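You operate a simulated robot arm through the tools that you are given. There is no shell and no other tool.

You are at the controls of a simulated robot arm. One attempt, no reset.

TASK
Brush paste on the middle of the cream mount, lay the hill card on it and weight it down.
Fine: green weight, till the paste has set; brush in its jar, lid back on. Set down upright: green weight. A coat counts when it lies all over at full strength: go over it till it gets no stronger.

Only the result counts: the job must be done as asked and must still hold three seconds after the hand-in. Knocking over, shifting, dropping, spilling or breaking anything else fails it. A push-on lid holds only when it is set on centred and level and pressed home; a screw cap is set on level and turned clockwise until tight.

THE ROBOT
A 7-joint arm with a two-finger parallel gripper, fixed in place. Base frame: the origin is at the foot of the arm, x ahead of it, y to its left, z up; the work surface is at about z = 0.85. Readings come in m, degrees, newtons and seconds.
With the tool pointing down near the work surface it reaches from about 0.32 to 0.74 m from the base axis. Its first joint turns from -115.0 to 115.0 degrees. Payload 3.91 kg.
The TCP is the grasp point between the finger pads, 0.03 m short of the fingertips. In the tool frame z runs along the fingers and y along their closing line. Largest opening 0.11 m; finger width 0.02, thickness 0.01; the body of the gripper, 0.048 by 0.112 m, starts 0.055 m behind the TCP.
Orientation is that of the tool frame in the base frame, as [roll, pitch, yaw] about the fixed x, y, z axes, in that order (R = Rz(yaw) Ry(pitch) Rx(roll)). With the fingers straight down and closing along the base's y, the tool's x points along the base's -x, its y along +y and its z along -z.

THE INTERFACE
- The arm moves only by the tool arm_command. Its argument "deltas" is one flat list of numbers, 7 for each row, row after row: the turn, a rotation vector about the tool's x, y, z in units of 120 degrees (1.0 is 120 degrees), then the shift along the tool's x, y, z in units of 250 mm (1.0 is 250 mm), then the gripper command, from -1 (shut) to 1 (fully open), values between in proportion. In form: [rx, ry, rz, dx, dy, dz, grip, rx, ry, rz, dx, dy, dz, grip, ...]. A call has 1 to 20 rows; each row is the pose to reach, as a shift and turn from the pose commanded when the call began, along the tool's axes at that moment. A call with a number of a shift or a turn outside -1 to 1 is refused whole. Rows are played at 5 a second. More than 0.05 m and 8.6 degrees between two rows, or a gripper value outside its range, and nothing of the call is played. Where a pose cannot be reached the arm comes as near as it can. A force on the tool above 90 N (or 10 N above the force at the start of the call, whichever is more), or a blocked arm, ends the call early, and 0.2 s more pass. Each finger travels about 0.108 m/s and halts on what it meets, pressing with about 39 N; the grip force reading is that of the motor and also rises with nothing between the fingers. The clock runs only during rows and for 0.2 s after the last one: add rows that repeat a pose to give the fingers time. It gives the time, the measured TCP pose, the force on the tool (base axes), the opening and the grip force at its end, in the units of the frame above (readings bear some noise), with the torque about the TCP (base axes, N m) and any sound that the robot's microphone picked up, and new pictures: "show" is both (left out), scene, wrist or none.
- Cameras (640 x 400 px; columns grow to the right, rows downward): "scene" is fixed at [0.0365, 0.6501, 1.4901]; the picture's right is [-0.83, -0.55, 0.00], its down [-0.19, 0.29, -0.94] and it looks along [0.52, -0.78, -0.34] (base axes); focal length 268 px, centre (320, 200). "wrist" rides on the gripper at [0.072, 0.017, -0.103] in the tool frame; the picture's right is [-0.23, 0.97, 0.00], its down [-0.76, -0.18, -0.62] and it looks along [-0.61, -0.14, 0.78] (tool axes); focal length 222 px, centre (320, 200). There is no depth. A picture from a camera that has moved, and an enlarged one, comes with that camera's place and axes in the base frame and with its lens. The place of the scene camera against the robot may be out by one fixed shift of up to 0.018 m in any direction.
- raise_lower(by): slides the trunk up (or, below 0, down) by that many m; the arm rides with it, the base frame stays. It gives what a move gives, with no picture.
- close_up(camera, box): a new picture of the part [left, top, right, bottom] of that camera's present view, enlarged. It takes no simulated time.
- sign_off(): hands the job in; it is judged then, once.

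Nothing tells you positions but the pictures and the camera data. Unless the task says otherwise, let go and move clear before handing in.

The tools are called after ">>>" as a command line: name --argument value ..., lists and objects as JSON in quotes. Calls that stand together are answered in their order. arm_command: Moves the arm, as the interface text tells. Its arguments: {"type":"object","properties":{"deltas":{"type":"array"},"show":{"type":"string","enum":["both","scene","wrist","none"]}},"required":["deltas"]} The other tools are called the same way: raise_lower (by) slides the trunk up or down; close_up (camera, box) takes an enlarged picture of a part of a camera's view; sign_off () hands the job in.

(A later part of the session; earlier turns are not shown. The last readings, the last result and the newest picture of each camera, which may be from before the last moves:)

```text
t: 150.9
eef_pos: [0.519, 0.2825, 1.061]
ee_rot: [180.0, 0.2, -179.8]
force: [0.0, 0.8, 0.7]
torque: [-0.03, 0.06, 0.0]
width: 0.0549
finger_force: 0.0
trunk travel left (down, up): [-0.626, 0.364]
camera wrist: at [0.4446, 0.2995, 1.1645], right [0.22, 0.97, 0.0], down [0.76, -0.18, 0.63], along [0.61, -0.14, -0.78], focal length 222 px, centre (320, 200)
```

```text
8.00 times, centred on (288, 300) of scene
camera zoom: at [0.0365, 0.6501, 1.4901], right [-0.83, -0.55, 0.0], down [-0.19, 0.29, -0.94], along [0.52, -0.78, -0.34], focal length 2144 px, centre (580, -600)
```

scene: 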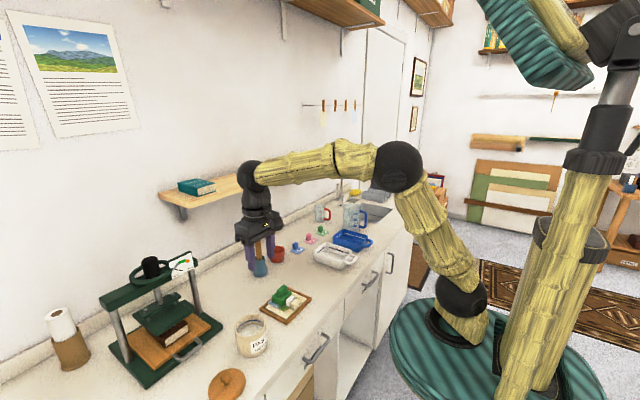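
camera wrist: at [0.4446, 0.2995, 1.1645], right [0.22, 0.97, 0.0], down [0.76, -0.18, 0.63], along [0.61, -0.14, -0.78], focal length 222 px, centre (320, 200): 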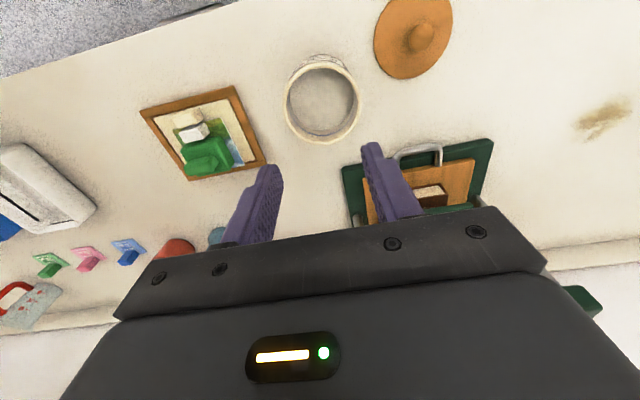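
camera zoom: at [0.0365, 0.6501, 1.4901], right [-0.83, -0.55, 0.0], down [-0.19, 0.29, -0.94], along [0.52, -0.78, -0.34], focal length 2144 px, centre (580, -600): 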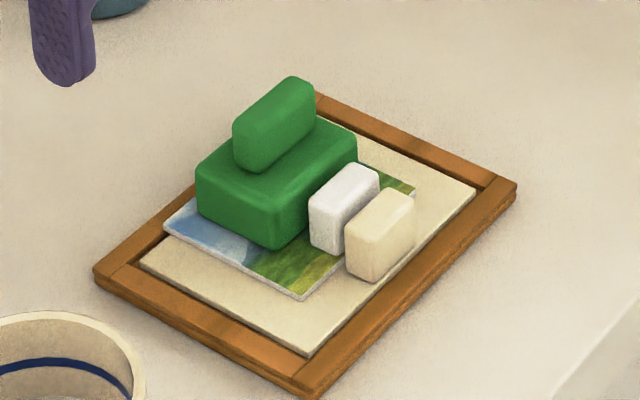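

>>> arm_command --deltas '[0, 0, 0, 0.033, 0.13, 0, 0, 0, 0, 0, 0.066, 0.26, 0, 0, 0, 0, 0, 0.1, 0.39, 0, 0, 0, 0, 0, 0.132, 0.514, 0.05, 0, 0, 0, 0, 0.132, 0.514, 0.2, 0, 0, 0, 0, 0.132, 0.514, 0.28, 0, 0, 0, 0, 0.132, 0.514, 0.28, 0]' --show "wrist"

>>> close_up --camera "wrist" --box '[240, 60, 400, 220]'

```text
t: 152.5
eef_pos: [0.4866, 0.4113, 0.9885]
ee_rot: [-180.0, 0.2, -180.0]
force: [-0.3, 0.9, 0.0]
torque: [-0.08, 0.01, 0.01]
width: 0.0549
finger_force: 0.1
trunk travel left (down, up): [-0.626, 0.364]
camera wrist: at [0.4127, 0.4296, 1.0934], right [0.23, 0.97, 0.0], down [0.76, -0.18, 0.63], along [0.61, -0.14, -0.78], focal length 222 px, centre (320, 200)
```

wrist: 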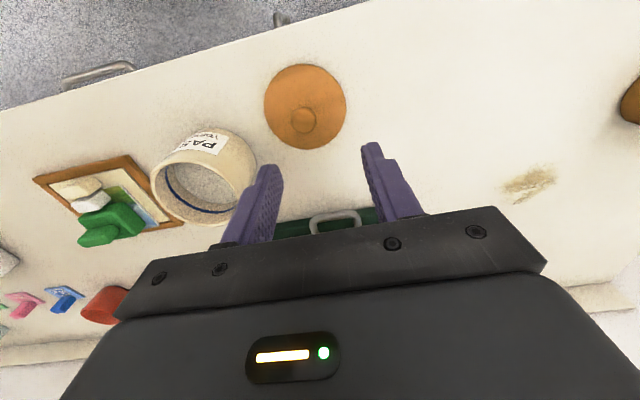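

```text
2.50 times, centred on (320, 140) of wrist
camera zoom: at [0.4127, 0.4296, 1.0934], right [0.23, 0.97, 0.0], down [0.76, -0.18, 0.63], along [0.61, -0.14, -0.78], focal length 555 px, centre (320, 350)
```

zoom: 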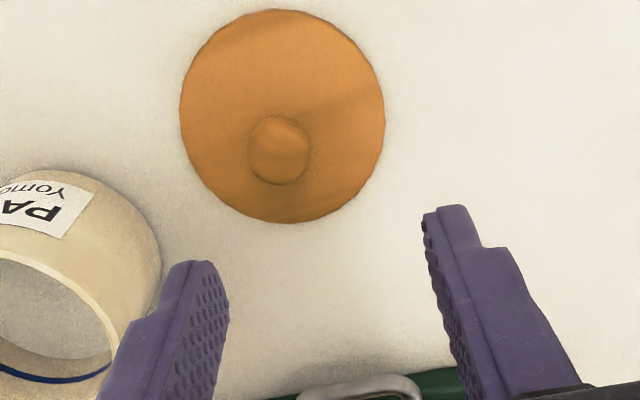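

The lid sits about 15 mm from where I let go of it, so I re-centre over its knob before descending.

>>> arm_command --deltas '[0, 0, 0, 0.018, -0.0565, 0.006, 0, 0, 0, 0, 0.018, -0.0565, 0.006, 0]' --show "none"

>>> close_up --camera "wrist" --box '[240, 80, 400, 220]'

```text
t: 153.1
eef_pos: [0.4818, 0.3964, 0.9871]
ee_rot: [-180.0, 0.2, -179.8]
force: [0.3, -0.5, -0.1]
torque: [0.0, -0.03, -0.02]
width: 0.0549
finger_force: 0.1
trunk travel left (down, up): [-0.626, 0.364]
```

```text
2.86 times, centred on (320, 150) of wrist
camera zoom: at [0.4075, 0.4149, 1.0915], right [0.22, 0.97, 0.0], down [0.76, -0.17, 0.63], along [0.61, -0.14, -0.78], focal length 635 px, centre (320, 343)
```

zoom: 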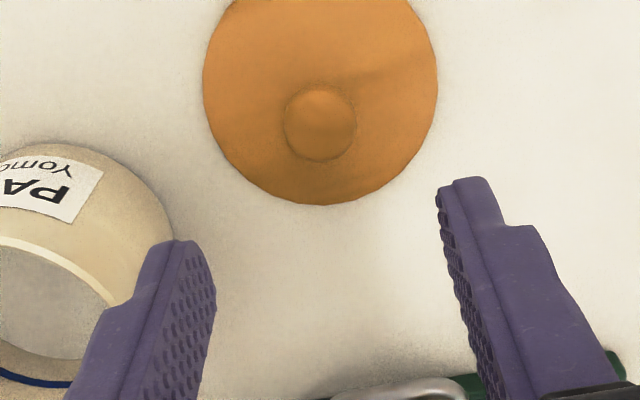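

>>> arm_command --deltas '[0, 0, 0, -0.011, 0.002, 0.13, 0, 0, 0, 0, -0.011, 0.002, 0.26, 0, 0, 0, 0, -0.011, 0.002, 0.35, 0, 0, 0, 0, -0.011, 0.002, 0.385, 0, 0, 0, 0, -0.011, 0.002, 0.385, 0]' --show "none"

>>> close_up --camera "wrist" --box '[220, 100, 420, 240]'

>>> close_up --camera "scene" --box '[180, 330, 270, 400]'

```text
t: 154.3
eef_pos: [0.4846, 0.398, 0.8913]
ee_rot: [-180.0, 0.2, -179.9]
force: [-1.2, -0.9, -0.7]
torque: [0.01, 0.0, -0.02]
width: 0.0552
finger_force: 0.1
trunk travel left (down, up): [-0.626, 0.364]
```

```text
2.86 times, centred on (320, 170) of wrist
camera zoom: at [0.4105, 0.4159, 0.9959], right [0.22, 0.97, 0.0], down [0.76, -0.18, 0.63], along [0.61, -0.14, -0.78], focal length 635 px, centre (320, 286)
```

zoom: 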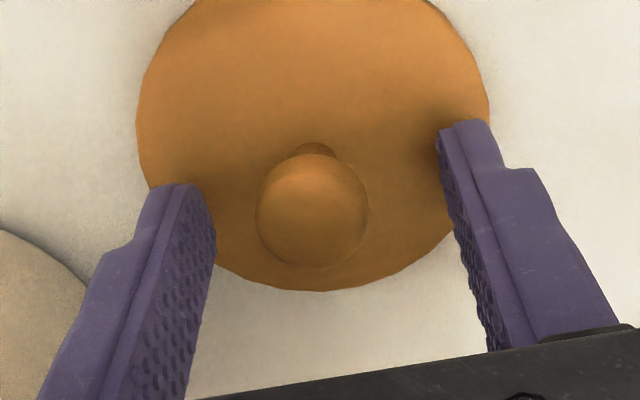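

```text
5.71 times, centred on (225, 365) of scene
camera zoom: at [0.0365, 0.6501, 1.4901], right [-0.83, -0.55, 0.0], down [-0.19, 0.29, -0.94], along [0.52, -0.78, -0.34], focal length 1531 px, centre (863, -743)
```

zoom: 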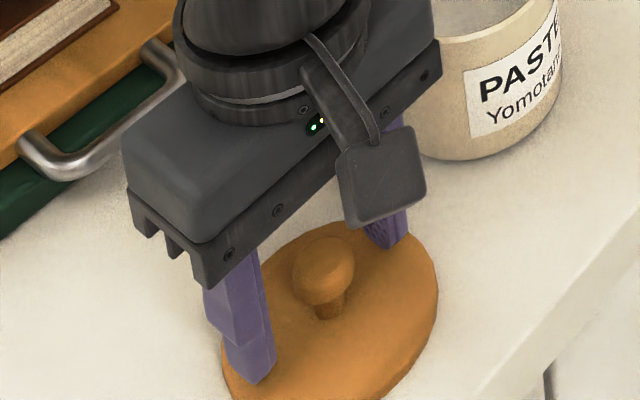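

>>> arm_command --deltas '[0, 0, 0, 0, -0.006, 0.004, 0, 0, 0, 0, 0, -0.006, 0.004, -0.4, 0, 0, 0, 0, -0.006, 0.004, -1, 0, 0, 0, 0, -0.006, 0.004, -1, 0, 0, 0, 0, -0.006, 0.004, -1]' --show "none"

>>> arm_command --deltas '[0, 0, 0, 0, 0, -0.04, -1, 0, 0, 0, 0, 0, -0.12, -1, 0, 0, 0, 0, 0, -0.3, -1, 0, 0, 0, 0, 0, -0.48, -1, 0, 0, 0, 0, 0, -0.48, -1]' --show "wrist"

>>> close_up --camera "scene" --box '[180, 290, 280, 390]'

>>> close_up --camera "wrist" --box '[240, 80, 400, 220]'

```text
t: 155.5
eef_pos: [0.4849, 0.3975, 0.8915]
ee_rot: [-179.9, 0.2, -179.8]
force: [0.2, -0.2, 0.0]
torque: [0.03, 0.01, 0.01]
width: 0.0221
finger_force: 38.9
trunk travel left (down, up): [-0.626, 0.364]
```

```text
t: 156.7
eef_pos: [0.4828, 0.3982, 1.0123]
ee_rot: [-180.0, 0.0, -179.9]
force: [0.6, 0.7, -1.0]
torque: [0.02, 0.04, 0.0]
width: 0.0222
finger_force: 39.5
trunk travel left (down, up): [-0.626, 0.364]
camera wrist: at [0.4093, 0.4163, 1.1163], right [0.23, 0.97, 0.0], down [0.76, -0.18, 0.63], along [0.61, -0.14, -0.78], focal length 222 px, centre (320, 200)
```

wrist: 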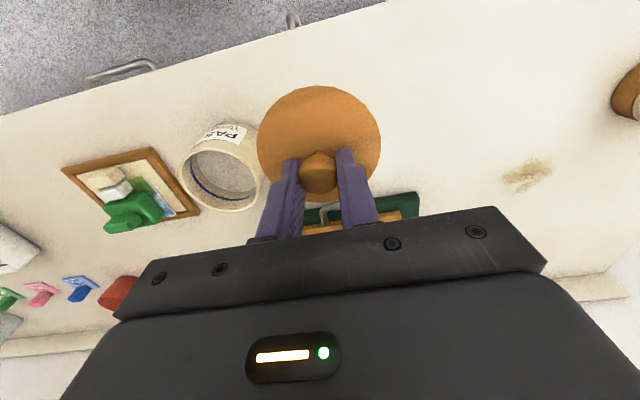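

```text
4.00 times, centred on (230, 340) of scene
camera zoom: at [0.0365, 0.6501, 1.4901], right [-0.83, -0.55, 0.0], down [-0.19, 0.29, -0.94], along [0.52, -0.78, -0.34], focal length 1072 px, centre (680, -360)
```

zoom: 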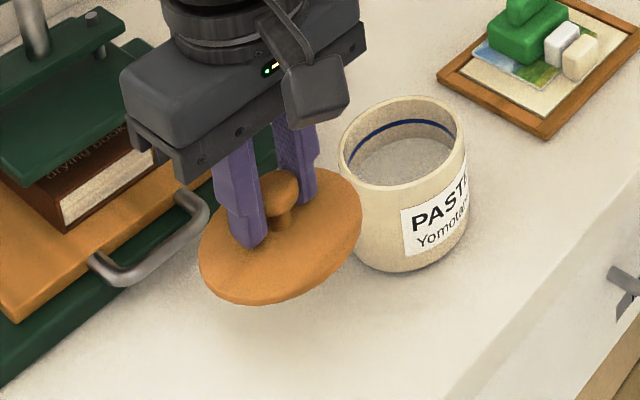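

```text
2.86 times, centred on (320, 150) of wrist
camera zoom: at [0.4093, 0.4163, 1.1163], right [0.23, 0.97, 0.0], down [0.76, -0.18, 0.63], along [0.61, -0.14, -0.78], focal length 635 px, centre (320, 343)
```

zoom: 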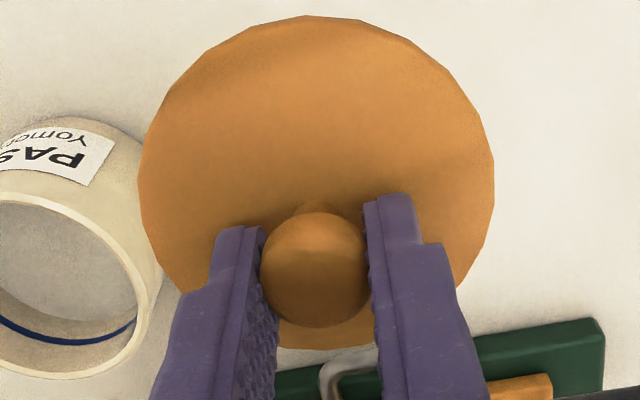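

Lid re-gripped in the same way as before. I carry it over the pot.

>>> arm_command --deltas '[0, 0, 0, -0.033, -0.112, 0, -1, 0, 0, 0, -0.066, -0.224, 0, -1, 0, 0, 0, -0.1, -0.336, 0, -1, 0, 0, 0, -0.133, -0.449, 0, -1, 0, 0, 0, -0.133, -0.449, 0.06, -1, 0, 0, 0, -0.133, -0.449, 0.1, -1, 0, 0, 0, -0.133, -0.449, 0.1, -1]' --show "wrist"

>>> close_up --camera "scene" --box '[215, 280, 285, 360]'

>>> close_up --camera "wrist" --box '[240, 60, 400, 220]'

```text
t: 158.3
eef_pos: [0.5177, 0.2847, 0.987]
ee_rot: [180.0, 0.2, -179.8]
force: [0.4, 1.1, -1.1]
torque: [-0.02, -0.02, -0.02]
width: 0.022
finger_force: 39.0
trunk travel left (down, up): [-0.626, 0.364]
camera wrist: at [0.4434, 0.3023, 1.0901], right [0.22, 0.97, 0.0], down [0.76, -0.18, 0.63], along [0.61, -0.14, -0.78], focal length 222 px, centre (320, 200)
```

wrist: 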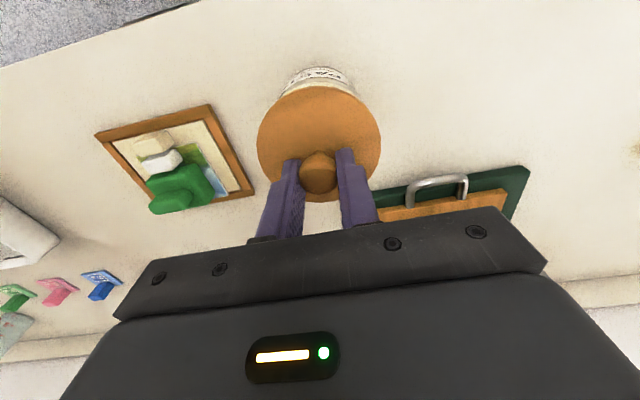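

```text
5.00 times, centred on (250, 320) of scene
camera zoom: at [0.0365, 0.6501, 1.4901], right [-0.83, -0.55, 0.0], down [-0.19, 0.29, -0.94], along [0.52, -0.78, -0.34], focal length 1340 px, centre (670, -400)
```

zoom: 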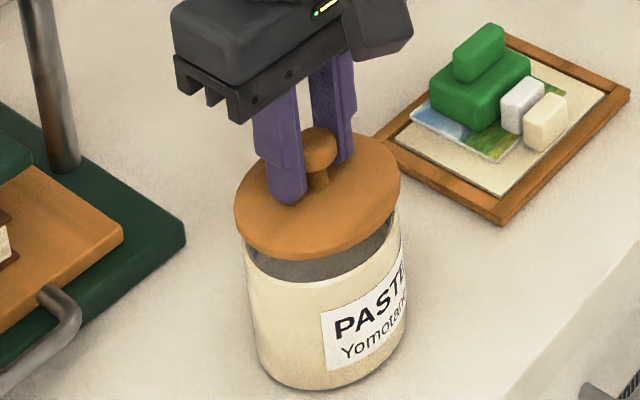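

```text
2.50 times, centred on (320, 140) of wrist
camera zoom: at [0.4434, 0.3023, 1.0901], right [0.22, 0.97, 0.0], down [0.76, -0.18, 0.63], along [0.61, -0.14, -0.78], focal length 555 px, centre (320, 350)
```

zoom: 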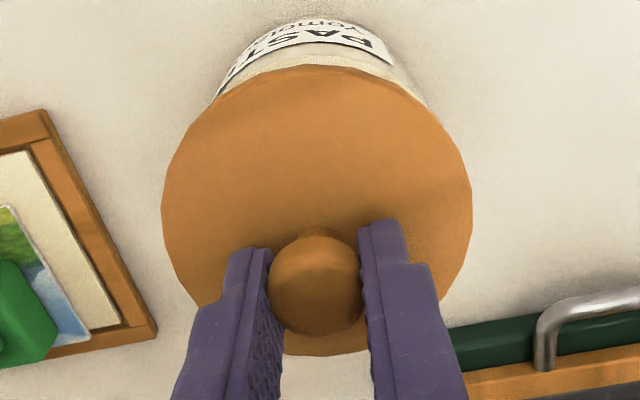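

>>> arm_command --deltas '[0, 0, 0, 0, 0, 0.03, -1, 0, 0, 0, 0, 0, 0.06, -1, 0, 0, 0, 0, 0, 0.076, -1, 0, 0, 0, 0, 0, 0.076, -1]' --show "none"

>>> close_up --camera "scene" --box '[225, 305, 275, 360]'

```text
t: 159.3
eef_pos: [0.5183, 0.2843, 0.9673]
ee_rot: [179.9, 0.1, -179.8]
force: [0.1, -0.3, -0.1]
torque: [0.01, -0.04, 0.0]
width: 0.0217
finger_force: 39.4
trunk travel left (down, up): [-0.626, 0.364]
```

```text
7.27 times, centred on (250, 332) of scene
camera zoom: at [0.0365, 0.6501, 1.4901], right [-0.83, -0.55, 0.0], down [-0.19, 0.29, -0.94], along [0.52, -0.78, -0.34], focal length 1949 px, centre (829, -764)
```

zoom: 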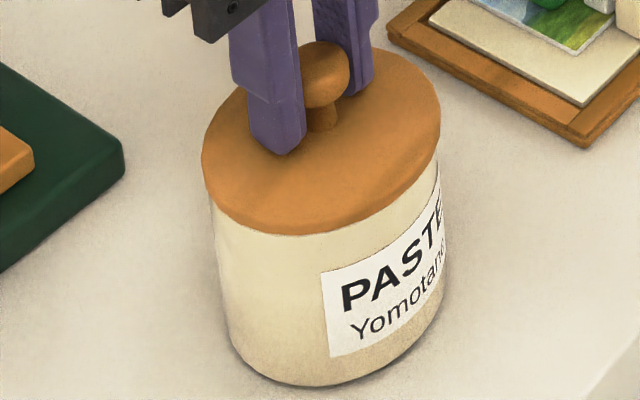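

>>> arm_command --deltas '[0, 0, 0, 0, 0, 0.006, -1, 0, 0, 0, 0, 0, 0.012, -1, 0, 0, 0, 0, 0, 0.012, -1]' --show "none"

>>> arm_command --deltas '[0, 0, 0, 0, 0, 0.006, -1, 0, 0, 0, 0, 0, 0.006, -1]' --show "none"

>>> close_up --camera "scene" --box '[225, 305, 275, 360]'

```text
t: 160.1
eef_pos: [0.5173, 0.2839, 0.9656]
ee_rot: [179.9, 0.4, -179.8]
force: [-0.2, 2.4, 12.8]
torque: [0.02, 0.16, 0.01]
width: 0.0223
finger_force: 38.5
trunk travel left (down, up): [-0.626, 0.364]
```

```text
t: 160.7
eef_pos: [0.5183, 0.2842, 0.9652]
ee_rot: [179.9, 0.5, -179.8]
force: [3.4, 2.6, 27.2]
torque: [0.08, 0.16, -0.04]
width: 0.0222
finger_force: 39.2
trunk travel left (down, up): [-0.626, 0.364]
```

```text
7.27 times, centred on (250, 332) of scene
camera zoom: at [0.0365, 0.6501, 1.4901], right [-0.83, -0.55, 0.0], down [-0.19, 0.29, -0.94], along [0.52, -0.78, -0.34], focal length 1949 px, centre (829, -764)
```

zoom: 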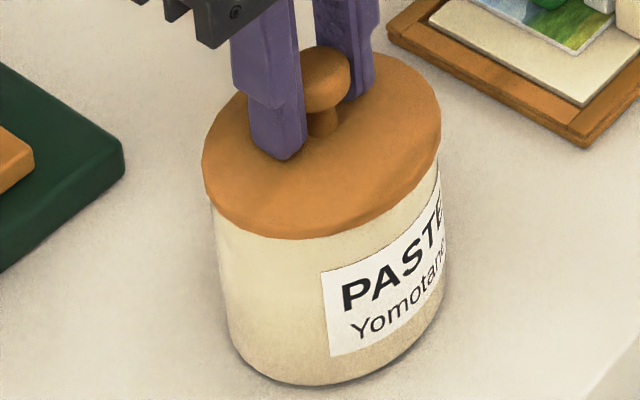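

>>> arm_command --deltas '[0, 0, 0, 0, 0, -0.02, -1, 0, 0, 0, -0.004, 0.005, -0.02, -1, 0, 0, 0, -0.004, 0.005, -0.008, -1, 0, 0, 0, -0.004, 0.005, -0.004, -1]' --show "none"

>>> arm_command --deltas '[0, 0, 0, 0, 0, 0.004, -1, 0, 0, 0, 0, 0, 0.008, -1]' --show "none"

>>> close_up --camera "scene" --box '[225, 305, 275, 360]'

```text
t: 161.7
eef_pos: [0.518, 0.2837, 0.9646]
ee_rot: [-179.9, 0.2, -179.8]
force: [-4.5, -4.5, 19.3]
torque: [-0.15, 0.25, 0.02]
width: 0.0221
finger_force: 39.3
trunk travel left (down, up): [-0.626, 0.364]
```

```text
t: 162.3
eef_pos: [0.5175, 0.2851, 0.9649]
ee_rot: [179.8, 0.5, -179.9]
force: [-0.3, -6.7, 33.7]
torque: [-0.11, 0.45, 0.04]
width: 0.0223
finger_force: 38.6
trunk travel left (down, up): [-0.626, 0.364]
```

```text
7.27 times, centred on (250, 332) of scene
camera zoom: at [0.0365, 0.6501, 1.4901], right [-0.83, -0.55, 0.0], down [-0.19, 0.29, -0.94], along [0.52, -0.78, -0.34], focal length 1949 px, centre (829, -764)
```

zoom: 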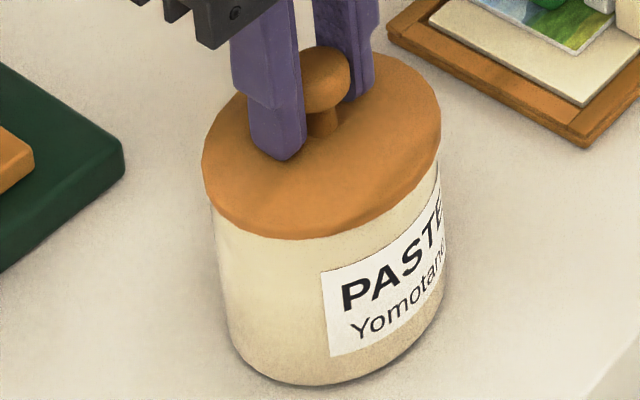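

>>> arm_command --deltas '[0, 0, 0, 0, 0, -0.02, -1, 0, 0, 0, -0.006, -0.003, -0.02, -1, 0, 0, 0, -0.006, -0.003, -0.012, -1, 0, 0, 0, -0.006, -0.003, -0.006, -1]' --show "none"

>>> arm_command --deltas '[0, 0, 0, 0, 0, 0.004, -1, 0, 0, 0, 0, 0, 0.008, -1]' --show "none"

>>> close_up --camera "scene" --box '[225, 305, 275, 360]'

```text
t: 163.3
eef_pos: [0.5179, 0.284, 0.9641]
ee_rot: [179.9, 0.1, -179.8]
force: [-7.6, -2.1, 17.3]
torque: [0.02, 0.22, 0.02]
width: 0.0221
finger_force: 38.9
trunk travel left (down, up): [-0.626, 0.364]
```

```text
t: 163.9
eef_pos: [0.5178, 0.2835, 0.9653]
ee_rot: [179.8, 0.5, -179.8]
force: [-6.6, 3.2, 33.4]
torque: [0.06, 0.53, 0.01]
width: 0.0221
finger_force: 39.3
trunk travel left (down, up): [-0.626, 0.364]
```

```text
7.27 times, centred on (250, 332) of scene
camera zoom: at [0.0365, 0.6501, 1.4901], right [-0.83, -0.55, 0.0], down [-0.19, 0.29, -0.94], along [0.52, -0.78, -0.34], focal length 1949 px, centre (829, -764)
```

zoom: 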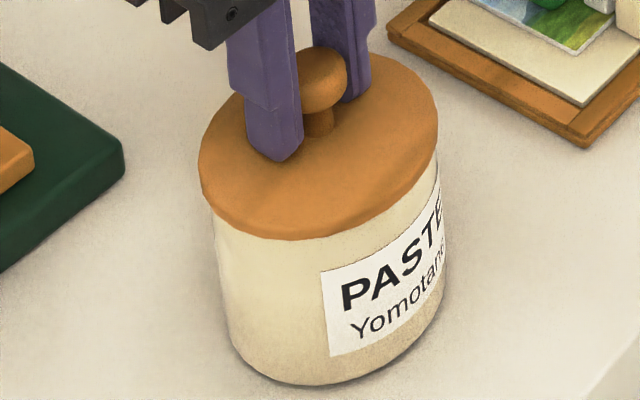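

>>> arm_command --deltas '[0, 0, 0, 0, 0, -0.02, -1, 0, 0.006, 0, 0.005, 0.001, -0.02, -1, 0, 0.006, 0, 0.005, 0.001, -0.012, -1, 0, 0.006, 0, 0.005, 0.001, -0.006, -1]' --show "none"

>>> arm_command --deltas '[0, 0, 0, 0, 0, 0.004, -1, 0, 0, 0, 0, 0, 0.008, -1]' --show "none"

```text
t: 164.9
eef_pos: [0.5198, 0.2833, 0.9661]
ee_rot: [179.9, -0.2, -179.7]
force: [4.2, -0.9, 18.2]
torque: [-0.18, -0.77, 0.01]
width: 0.0223
finger_force: 38.6
trunk travel left (down, up): [-0.626, 0.364]
```

```text
t: 165.5
eef_pos: [0.5186, 0.2839, 0.9647]
ee_rot: [179.8, -0.3, -180.0]
force: [6.3, -4.5, 36.5]
torque: [-0.06, -0.39, -0.03]
width: 0.0218
finger_force: 38.9
trunk travel left (down, up): [-0.626, 0.364]
```

>>> arm_command --deltas '[0, -0.003, 0, -0.002, 0, -0.004, -1, 0, -0.003, 0, -0.002, 0, 0, -1, 0, -0.003, 0, -0.002, 0, 0.006, -1]' --show "none"

>>> arm_command --deltas '[0, 0, 0, 0, 0, 0.005, -1, 0, 0, 0, 0, 0, 0.01, -1]' --show "none"

```text
t: 166.3
eef_pos: [0.5186, 0.283, 0.9643]
ee_rot: [179.8, 0.3, -179.8]
force: [2.9, -1.9, 45.5]
torque: [0.02, 0.35, 0.01]
width: 0.0223
finger_force: 38.9
trunk travel left (down, up): [-0.626, 0.364]
```

```text
t: 166.9
eef_pos: [0.5181, 0.2838, 0.963]
ee_rot: [179.6, 0.5, -179.9]
force: [2.5, -3.8, 57.1]
torque: [-0.24, 0.47, -0.01]
width: 0.022
finger_force: 39.1
trunk travel left (down, up): [-0.626, 0.364]
```

>>> close_up --camera "scene" --box '[225, 305, 275, 360]'

>>> close_up --camera "wrist" --box '[240, 60, 400, 220]'

>>> close_up --camera "scene" --box '[230, 318, 270, 348]'

```text
7.27 times, centred on (250, 332) of scene
camera zoom: at [0.0365, 0.6501, 1.4901], right [-0.83, -0.55, 0.0], down [-0.19, 0.29, -0.94], along [0.52, -0.78, -0.34], focal length 1949 px, centre (829, -764)
```

zoom: 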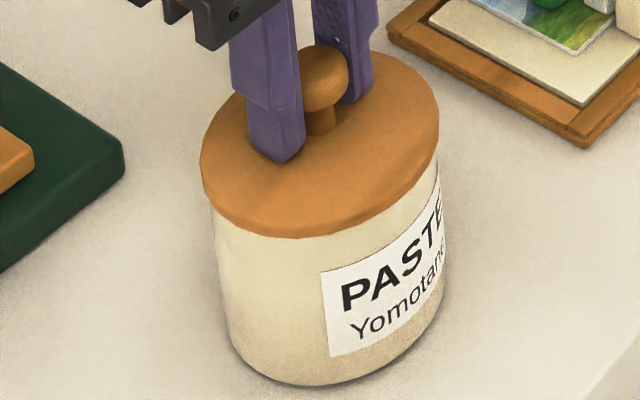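

```text
2.50 times, centred on (320, 140) of wrist
camera zoom: at [0.4438, 0.3008, 1.0676], right [0.22, 0.97, 0.01], down [0.76, -0.18, 0.63], along [0.61, -0.13, -0.78], focal length 555 px, centre (320, 350)
```

zoom: 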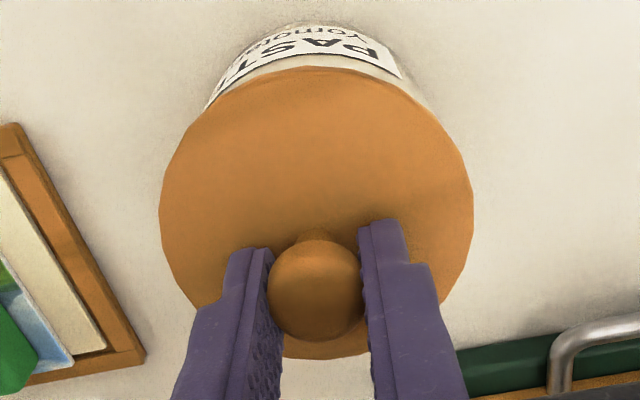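

```text
13.33 times, centred on (250, 333) of scene
camera zoom: at [0.0365, 0.6501, 1.4901], right [-0.83, -0.55, 0.0], down [-0.19, 0.29, -0.94], along [0.52, -0.78, -0.34], focal length 3573 px, centre (1253, -1573)
```

zoom: 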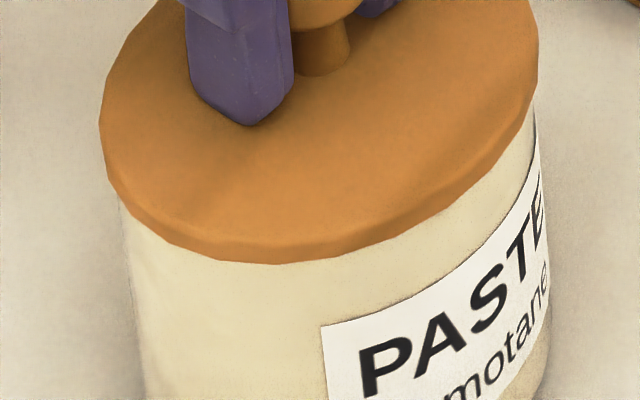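

>>> arm_command --deltas '[0, 0, 0, 0, 0, -0.02, -1, 0, 0, 0, 0, 0, -0.06, -1, 0, -0.0015, 0, 0.004, 0.0072, -0.06, -1, 0, -0.0015, 0, 0.004, 0.0072, -0.06, -1]' --show "wrist"

>>> close_up --camera "wrist" --box '[240, 60, 400, 220]'

>>> close_up --camera "scene" --box '[225, 305, 275, 360]'

```text
t: 167.9
eef_pos: [0.5179, 0.287, 0.9699]
ee_rot: [-180.0, -0.2, -179.8]
force: [-0.4, -0.2, -0.3]
torque: [0.01, -0.02, -0.01]
width: 0.0219
finger_force: 38.8
trunk travel left (down, up): [-0.626, 0.364]
camera wrist: at [0.4445, 0.3038, 1.0747], right [0.22, 0.97, 0.0], down [0.76, -0.18, 0.62], along [0.61, -0.14, -0.78], focal length 222 px, centre (320, 200)
```

wrist: 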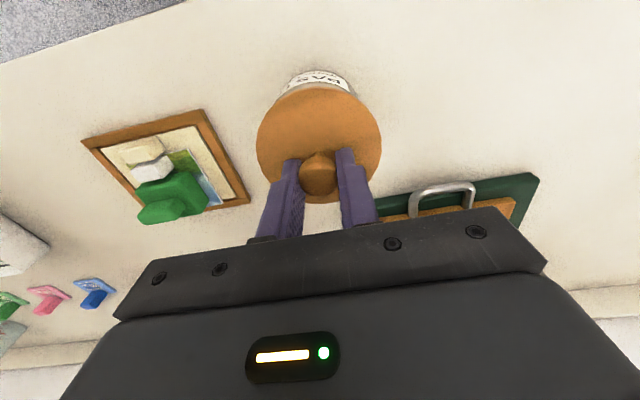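

```text
2.50 times, centred on (320, 140) of wrist
camera zoom: at [0.4445, 0.3038, 1.0747], right [0.22, 0.97, 0.0], down [0.76, -0.18, 0.62], along [0.61, -0.14, -0.78], focal length 555 px, centre (320, 350)
```

zoom: 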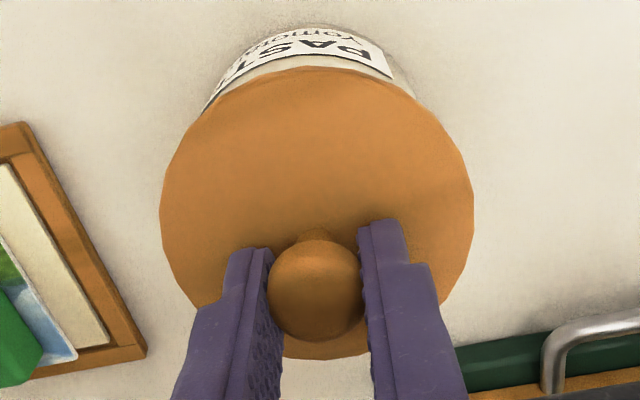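

```text
7.27 times, centred on (250, 332) of scene
camera zoom: at [0.0365, 0.6501, 1.4901], right [-0.83, -0.55, 0.0], down [-0.19, 0.29, -0.94], along [0.52, -0.78, -0.34], focal length 1949 px, centre (829, -764)
```

zoom: 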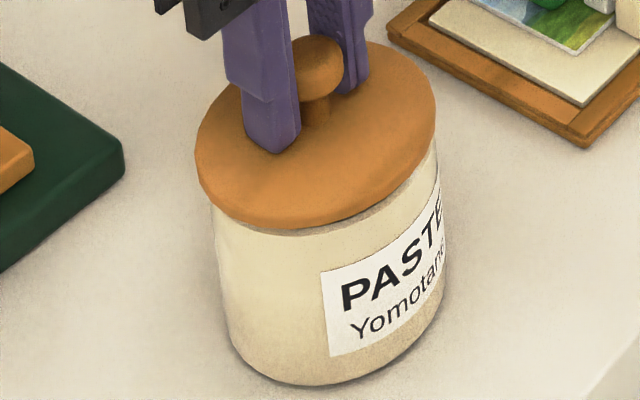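

>>> arm_command --deltas '[0, 0, 0, 0, 0, 0.012, -1, 0, 0, 0, 0, 0, 0.022, -1, 0, 0, 0, 0, 0, 0.026, -1]' --show "none"

>>> arm_command --deltas '[0, 0, 0, 0, 0, 0.006, -1, 0, 0, 0, 0, 0, 0.012, -1]' --show "none"

```text
t: 168.7
eef_pos: [0.5184, 0.286, 0.966]
ee_rot: [180.0, 0.0, -179.8]
force: [0.0, -0.5, -0.4]
torque: [-0.04, 0.01, 0.01]
width: 0.0222
finger_force: 39.6
trunk travel left (down, up): [-0.626, 0.364]
```

```text
t: 169.3
eef_pos: [0.5186, 0.2857, 0.9635]
ee_rot: [179.9, 0.1, -179.9]
force: [-1.3, -1.5, 9.8]
torque: [0.02, -0.28, -0.05]
width: 0.0221
finger_force: 39.4
trunk travel left (down, up): [-0.626, 0.364]
```

>>> arm_command --deltas '[0, 0, 0, 0, 0, 0.005, -1, 0, 0, 0, 0, 0, 0.01, -1]' --show "none"

>>> arm_command --deltas '[0, 0, 0, 0, 0, 0.005, -1, 0, 0, 0, 0, 0, 0.008, -1]' --show "none"

>>> close_up --camera "scene" --box '[225, 305, 275, 360]'

```text
t: 169.9
eef_pos: [0.5175, 0.2863, 0.9642]
ee_rot: [179.8, 0.3, -179.8]
force: [1.4, -2.0, 33.5]
torque: [-0.19, 0.4, 0.03]
width: 0.0218
finger_force: 38.6
trunk travel left (down, up): [-0.626, 0.364]
```

```text
t: 170.5
eef_pos: [0.5182, 0.2861, 0.9632]
ee_rot: [179.7, 0.6, -179.8]
force: [3.9, -1.3, 50.6]
torque: [-0.23, 0.53, -0.03]
width: 0.0222
finger_force: 39.4
trunk travel left (down, up): [-0.626, 0.364]
```

```text
7.27 times, centred on (250, 332) of scene
camera zoom: at [0.0365, 0.6501, 1.4901], right [-0.83, -0.55, 0.0], down [-0.19, 0.29, -0.94], along [0.52, -0.78, -0.34], focal length 1949 px, centre (829, -764)
```

zoom: 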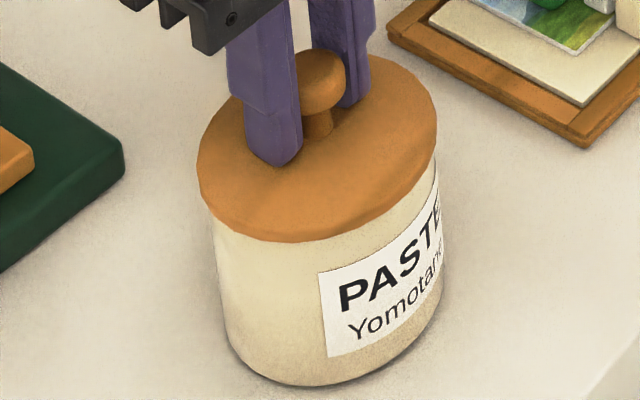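

>>> arm_command --deltas '[0, 0, 0, 0, 0, -0.012, -1, 0, 0, 0, 0, 0, -0.012, -0.6, 0, 0, 0, 0, 0, -0.012, -0.4, 0, 0, 0, 0, 0, -0.012, -0.4, 0, 0, 0, 0, 0, -0.1, -0.2, 0, 0, 0, 0, 0, -0.25, 0, 0, 0, 0, 0, 0, -0.4, 0, 0, 0, 0, 0, 0, -0.4, 0]' --show "wrist"

>>> close_up --camera "scene" --box '[225, 305, 275, 360]'

>>> close_up --camera "wrist" --box '[240, 60, 400, 220]'

```text
t: 172.3
eef_pos: [0.518, 0.286, 1.0578]
ee_rot: [-180.0, -0.1, -179.8]
force: [0.4, -1.0, -0.3]
torque: [0.03, 0.0, 0.0]
width: 0.0548
finger_force: 0.0
trunk travel left (down, up): [-0.626, 0.364]
heard: snap
camera wrist: at [0.445, 0.3035, 1.1624], right [0.22, 0.97, 0.0], down [0.76, -0.18, 0.62], along [0.61, -0.14, -0.78], focal length 222 px, centre (320, 200)
```

wrist: 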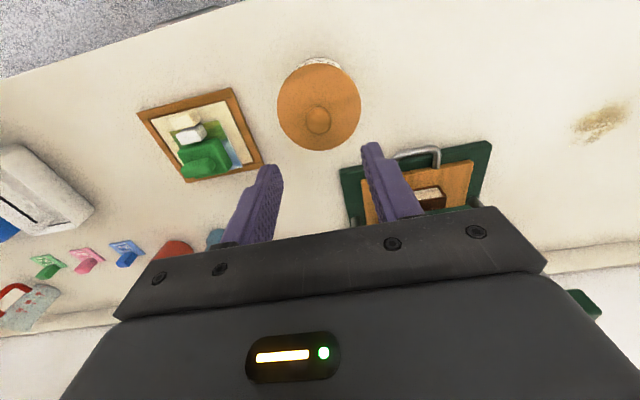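

```text
7.27 times, centred on (250, 332) of scene
camera zoom: at [0.0365, 0.6501, 1.4901], right [-0.83, -0.55, 0.0], down [-0.19, 0.29, -0.94], along [0.52, -0.78, -0.34], focal length 1949 px, centre (829, -764)
```

zoom: 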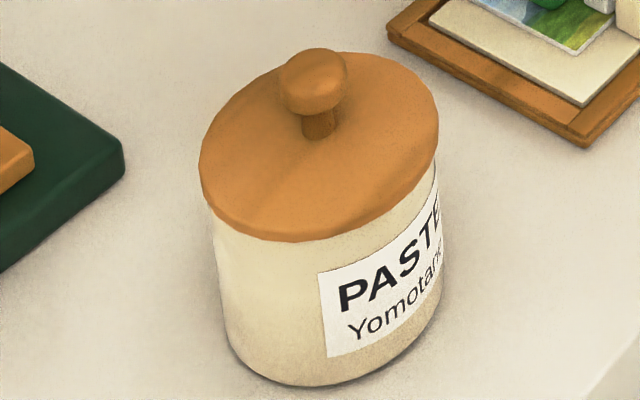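

```text
2.50 times, centred on (320, 140) of wrist
camera zoom: at [0.445, 0.3035, 1.1624], right [0.22, 0.97, 0.0], down [0.76, -0.18, 0.62], along [0.61, -0.14, -0.78], focal length 555 px, centre (320, 350)
```

zoom: 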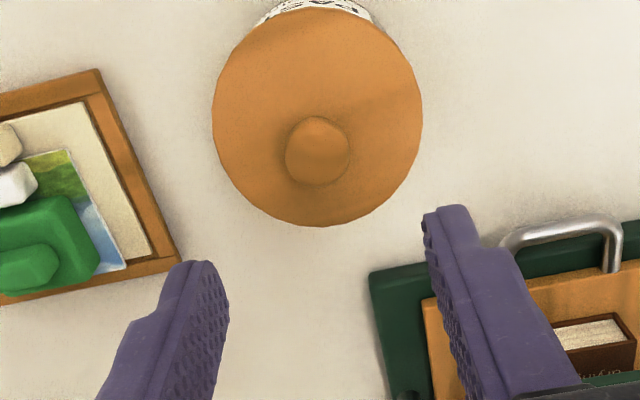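

A snap was heard as the lid settled level, and it now matches its starting picture. To make sure it is home, I'll press the knob gently from above with closed fingers.

>>> arm_command --deltas '[0, 0, 0, 0.018, 0.002, 0, -1, 0, 0, 0, 0.018, 0.002, 0, -1, 0, 0, 0, 0.018, 0.002, 0.1, -1, 0, 0, 0, 0.018, 0.002, 0.2, -1, 0, 0, 0, 0.018, 0.002, 0.25, -1, 0, 0, 0, 0.018, 0.002, 0.25, -1]' --show "none"

>>> close_up --camera "scene" --box '[225, 295, 275, 350]'

>>> close_up --camera "wrist" --box '[240, 80, 400, 220]'

```text
t: 173.7
eef_pos: [0.5145, 0.2855, 0.994]
ee_rot: [-180.0, 0.0, -179.9]
force: [-0.4, -0.6, 0.5]
torque: [0.0, 0.0, 0.01]
width: 0.0
finger_force: 37.6
trunk travel left (down, up): [-0.626, 0.364]
```

```text
7.27 times, centred on (250, 322) of scene
camera zoom: at [0.0365, 0.6501, 1.4901], right [-0.83, -0.55, 0.0], down [-0.19, 0.29, -0.94], along [0.52, -0.78, -0.34], focal length 1949 px, centre (829, -691)
```

zoom: 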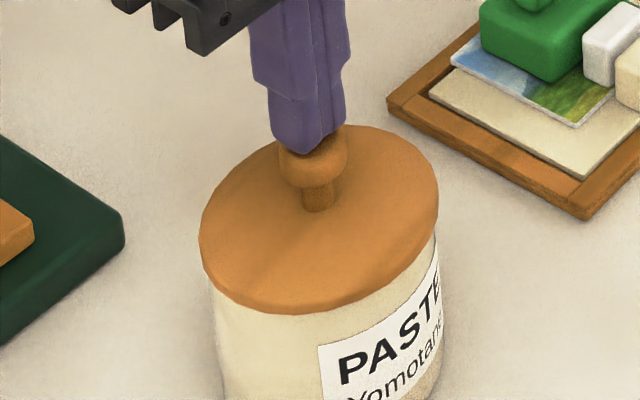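

```text
2.86 times, centred on (320, 150) of wrist
camera zoom: at [0.4411, 0.3034, 1.0987], right [0.22, 0.97, 0.0], down [0.76, -0.18, 0.62], along [0.61, -0.14, -0.78], focal length 635 px, centre (320, 343)
```

zoom: 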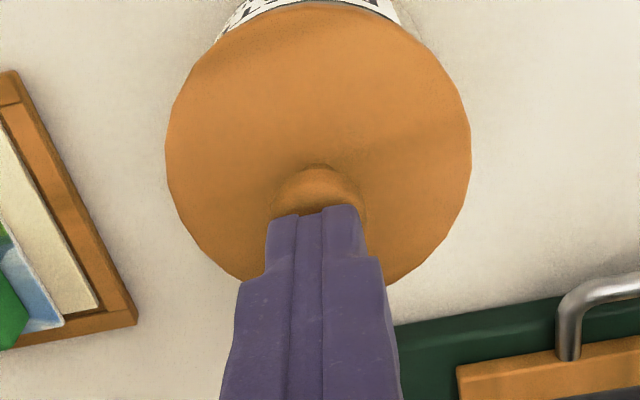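

>>> arm_command --deltas '[0, 0, 0, 0, 0, 0.01, -1, 0, 0, 0, 0, 0, 0.02, -1, 0, 0, 0, 0, 0, 0.02, -1]' --show "none"

>>> arm_command --deltas '[0, 0, 0, 0, 0, 0.008, -1, 0, 0, 0, 0, 0, 0.016, -1]' --show "none"

```text
t: 174.5
eef_pos: [0.5143, 0.2863, 0.9918]
ee_rot: [179.9, 0.2, -179.9]
force: [3.0, -0.1, 15.2]
torque: [0.0, -0.1, -0.04]
width: 0.0
finger_force: 37.6
trunk travel left (down, up): [-0.626, 0.364]
```

```text
t: 175.1
eef_pos: [0.5146, 0.2861, 0.9916]
ee_rot: [179.7, 0.4, -179.9]
force: [6.0, -0.3, 45.4]
torque: [0.0, -0.19, -0.01]
width: 0.0
finger_force: 37.9
trunk travel left (down, up): [-0.626, 0.364]
```

>>> arm_command --deltas '[0, 0, 0, 0, 0, -0.02, -1, 0, 0, 0, 0, 0, -0.1, -1, 0, 0, 0, 0, 0, -0.3, -1, 0, 0, 0, 0, 0, -0.5, -1, 0, 0, 0, 0, 0, -0.5, -0.4]' --show "both"

>>> close_up --camera "scene" --box '[225, 305, 275, 360]'

>>> close_up --camera "scene" --box '[255, 275, 320, 325]'

>>> close_up --camera "scene" --box '[230, 318, 270, 348]'

```text
t: 176.3
eef_pos: [0.5134, 0.2883, 1.1113]
ee_rot: [180.0, -0.1, -179.9]
force: [-0.4, 0.2, -1.0]
torque: [0.0, -0.03, 0.02]
width: 0.033
finger_force: 0.0
trunk travel left (down, up): [-0.626, 0.364]
camera wrist: at [0.44, 0.3056, 1.215], right [0.22, 0.97, 0.0], down [0.76, -0.18, 0.62], along [0.61, -0.14, -0.78], focal length 222 px, centre (320, 200)
```

scene: 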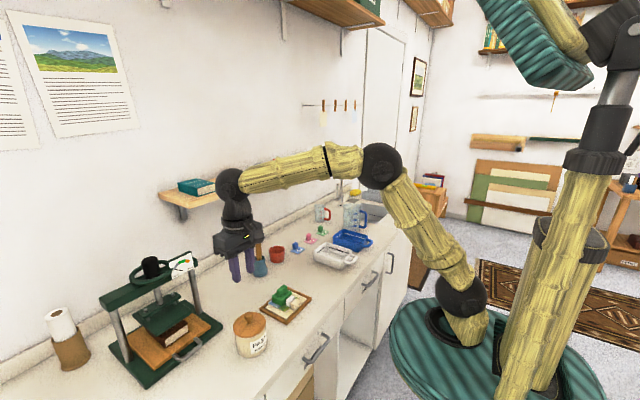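
wrist: 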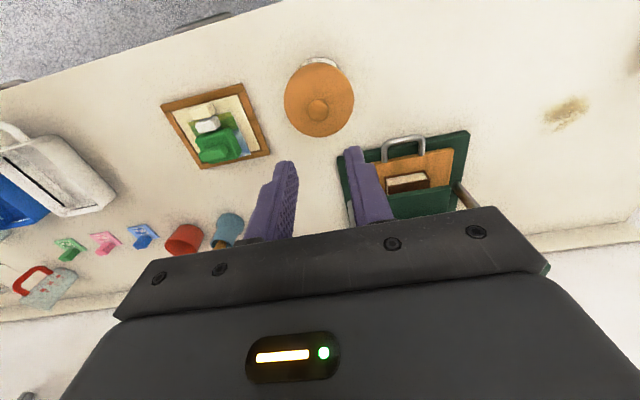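

```text
7.27 times, centred on (250, 332) of scene
camera zoom: at [0.0365, 0.6501, 1.4901], right [-0.83, -0.55, 0.0], down [-0.19, 0.29, -0.94], along [0.52, -0.78, -0.34], focal length 1949 px, centre (829, -764)
```

zoom: 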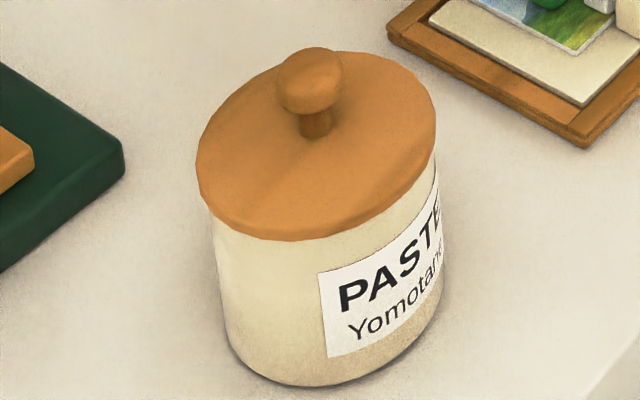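

```text
8.00 times, centred on (288, 300) of scene
camera zoom: at [0.0365, 0.6501, 1.4901], right [-0.83, -0.55, 0.0], down [-0.19, 0.29, -0.94], along [0.52, -0.78, -0.34], focal length 2144 px, centre (580, -600)
```

zoom: 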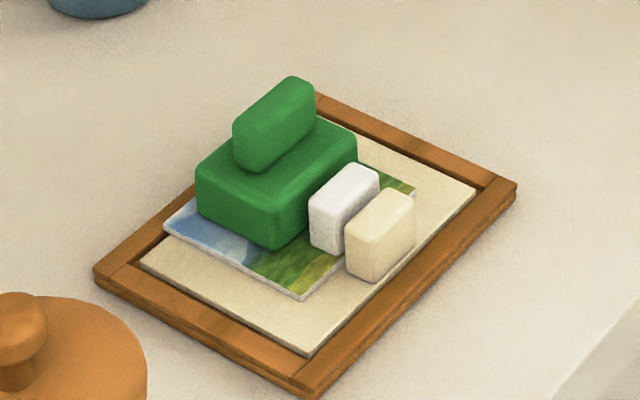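

```text
13.33 times, centred on (250, 333) of scene
camera zoom: at [0.0365, 0.6501, 1.4901], right [-0.83, -0.55, 0.0], down [-0.19, 0.29, -0.94], along [0.52, -0.78, -0.34], focal length 3573 px, centre (1253, -1573)
```

zoom: 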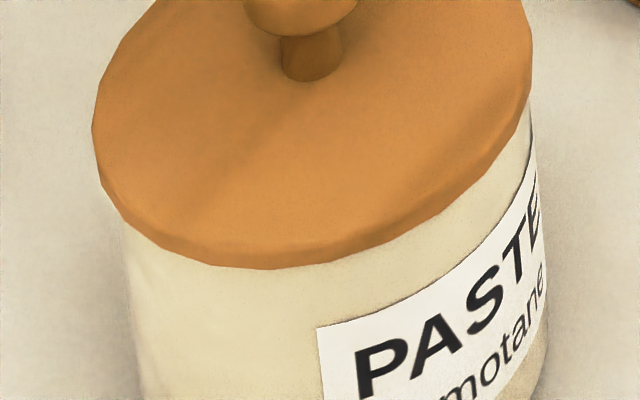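

The lid looks shifted about 1 mm after that press, so I want to check whether it is really held. I'll look closer.

>>> arm_command --deltas '[0, 0, 0, 0, 0, 0.1, 0, 0, 0, 0, 0, 0, 0.2, 0, 0, 0, 0, 0, 0, 0.2, 0]' --show "none"

>>> close_up --camera "wrist" --box '[240, 60, 400, 200]'

>>> close_up --camera "wrist" --box '[270, 60, 370, 150]'

```text
t: 177.1
eef_pos: [0.5138, 0.2878, 1.0606]
ee_rot: [-180.0, 0.0, -179.8]
force: [-0.5, 0.4, 0.7]
torque: [-0.02, 0.02, -0.04]
width: 0.0548
finger_force: 0.0
trunk travel left (down, up): [-0.626, 0.364]
```

```text
2.86 times, centred on (320, 130) of wrist
camera zoom: at [0.4396, 0.3052, 1.1648], right [0.22, 0.97, 0.0], down [0.76, -0.18, 0.62], along [0.61, -0.14, -0.78], focal length 635 px, centre (320, 400)
```

zoom: 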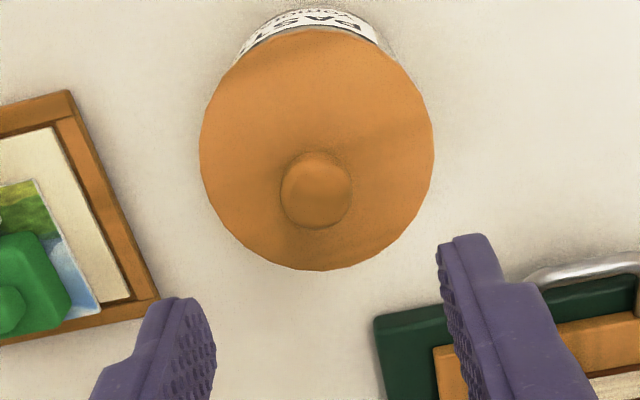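

```text
4.44 times, centred on (320, 105) of wrist
camera zoom: at [0.4396, 0.3052, 1.1648], right [0.22, 0.97, 0.0], down [0.76, -0.18, 0.62], along [0.61, -0.14, -0.78], focal length 987 px, centre (320, 622)
```

zoom: 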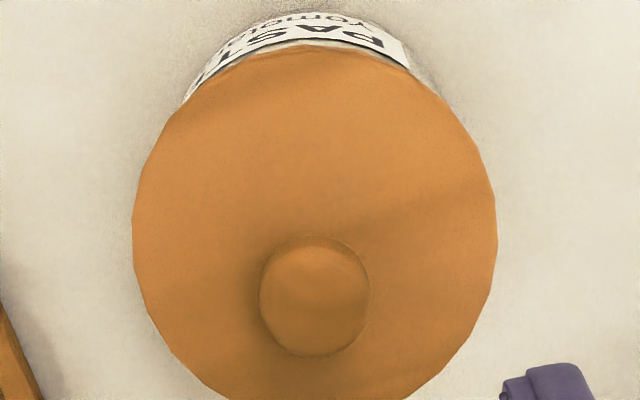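

>>> arm_command --deltas '[0, 0, 0, 0, -0.003, 0.14, 0, 0, 0, 0, 0, -0.003, 0.28, 0, 0, 0, 0, 0, -0.003, 0.37, 0, 0, 0, 0, 0, -0.003, 0.37, -0.5, 0, 0, 0, 0, -0.003, 0.37, -1, 0, 0, 0, 0, -0.003, 0.37, -1, 0, 0, 0, 0, -0.003, 0.37, -1]' --show "none"

>>> close_up --camera "scene" --box '[225, 305, 275, 360]'

```text
t: 178.7
eef_pos: [0.5157, 0.2865, 0.9682]
ee_rot: [180.0, 0.1, -179.9]
force: [0.1, 0.1, 0.8]
torque: [0.04, 0.01, 0.01]
width: 0.022
finger_force: 39.5
trunk travel left (down, up): [-0.626, 0.364]
heard: snap
```

```text
7.27 times, centred on (250, 332) of scene
camera zoom: at [0.0365, 0.6501, 1.4901], right [-0.83, -0.55, 0.0], down [-0.19, 0.29, -0.94], along [0.52, -0.78, -0.34], focal length 1949 px, centre (829, -764)
```

zoom: 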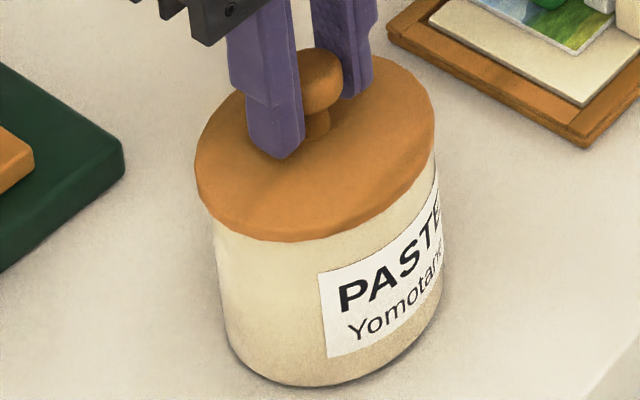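

>>> arm_command --deltas '[0, 0, 0, 0, 0, -0.002, -1, 0, 0, 0, 0, 0, -0.004, -1]' --show "none"

```text
t: 179.3
eef_pos: [0.5154, 0.2869, 0.9697]
ee_rot: [180.0, 0.1, -179.9]
force: [-1.4, 0.3, 0.4]
torque: [0.02, -0.03, -0.01]
width: 0.022
finger_force: 39.3
trunk travel left (down, up): [-0.626, 0.364]
```

>>> arm_command --deltas '[0, 0, 0, 0, 0, -0.004, -1, 0, 0, 0, 0, 0, -0.008, -1]' --show "none"

>>> close_up --camera "scene" --box '[225, 305, 275, 360]'

```text
t: 179.9
eef_pos: [0.5152, 0.2858, 0.9729]
ee_rot: [-180.0, 0.0, -179.9]
force: [0.4, 0.1, -0.4]
torque: [-0.03, 0.02, 0.01]
width: 0.0219
finger_force: 38.9
trunk travel left (down, up): [-0.626, 0.364]
```

```text
7.27 times, centred on (250, 332) of scene
camera zoom: at [0.0365, 0.6501, 1.4901], right [-0.83, -0.55, 0.0], down [-0.19, 0.29, -0.94], along [0.52, -0.78, -0.34], focal length 1949 px, centre (829, -764)
```

zoom: 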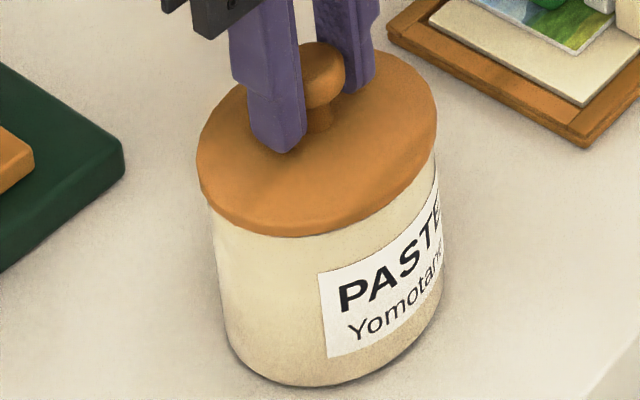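

The lid came up freely, so gripping it had popped it off again. I press it back down, now gripped centrally, listening for the snap.

>>> arm_command --deltas '[0, 0, 0, 0, 0, 0.01, -1, 0, 0, 0, 0, 0, 0.02, -1, 0, 0, 0, 0, 0, 0.03, -1]' --show "none"

>>> arm_command --deltas '[0, 0, 0, 0, 0, 0.006, -1, 0, 0, 0, 0, 0, 0.01, -1]' --show "none"

```text
t: 180.7
eef_pos: [0.5142, 0.2854, 0.9681]
ee_rot: [179.8, 0.3, -179.8]
force: [1.7, 0.0, 27.3]
torque: [-0.02, 0.66, 0.03]
width: 0.022
finger_force: 39.1
trunk travel left (down, up): [-0.626, 0.364]
```

```text
t: 181.3
eef_pos: [0.5146, 0.2854, 0.9679]
ee_rot: [179.7, 0.5, -179.9]
force: [5.0, -1.6, 47.7]
torque: [-0.01, -0.16, 0.02]
width: 0.0221
finger_force: 39.5
trunk travel left (down, up): [-0.626, 0.364]
```

>>> arm_command --deltas '[0, 0, 0, 0, 0, -0.012, -1, 0, 0, 0, 0, 0, -0.016, -0.3, 0, 0, 0, 0, 0, -0.016, -0.3, 0, 0, 0, 0, 0, -0.016, -0.3]' --show "none"

>>> close_up --camera "scene" --box '[225, 305, 275, 360]'

```text
t: 182.3
eef_pos: [0.5138, 0.2859, 0.9643]
ee_rot: [180.0, -0.1, -179.8]
force: [-0.3, 0.3, -0.1]
torque: [0.0, -0.03, 0.01]
width: 0.0387
finger_force: 0.2
trunk travel left (down, up): [-0.626, 0.364]
heard: snap
```

```text
7.27 times, centred on (250, 332) of scene
camera zoom: at [0.0365, 0.6501, 1.4901], right [-0.83, -0.55, 0.0], down [-0.19, 0.29, -0.94], along [0.52, -0.78, -0.34], focal length 1949 px, centre (829, -764)
```

zoom: 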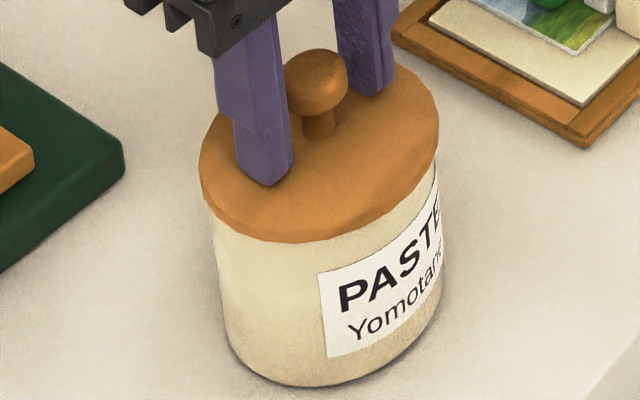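

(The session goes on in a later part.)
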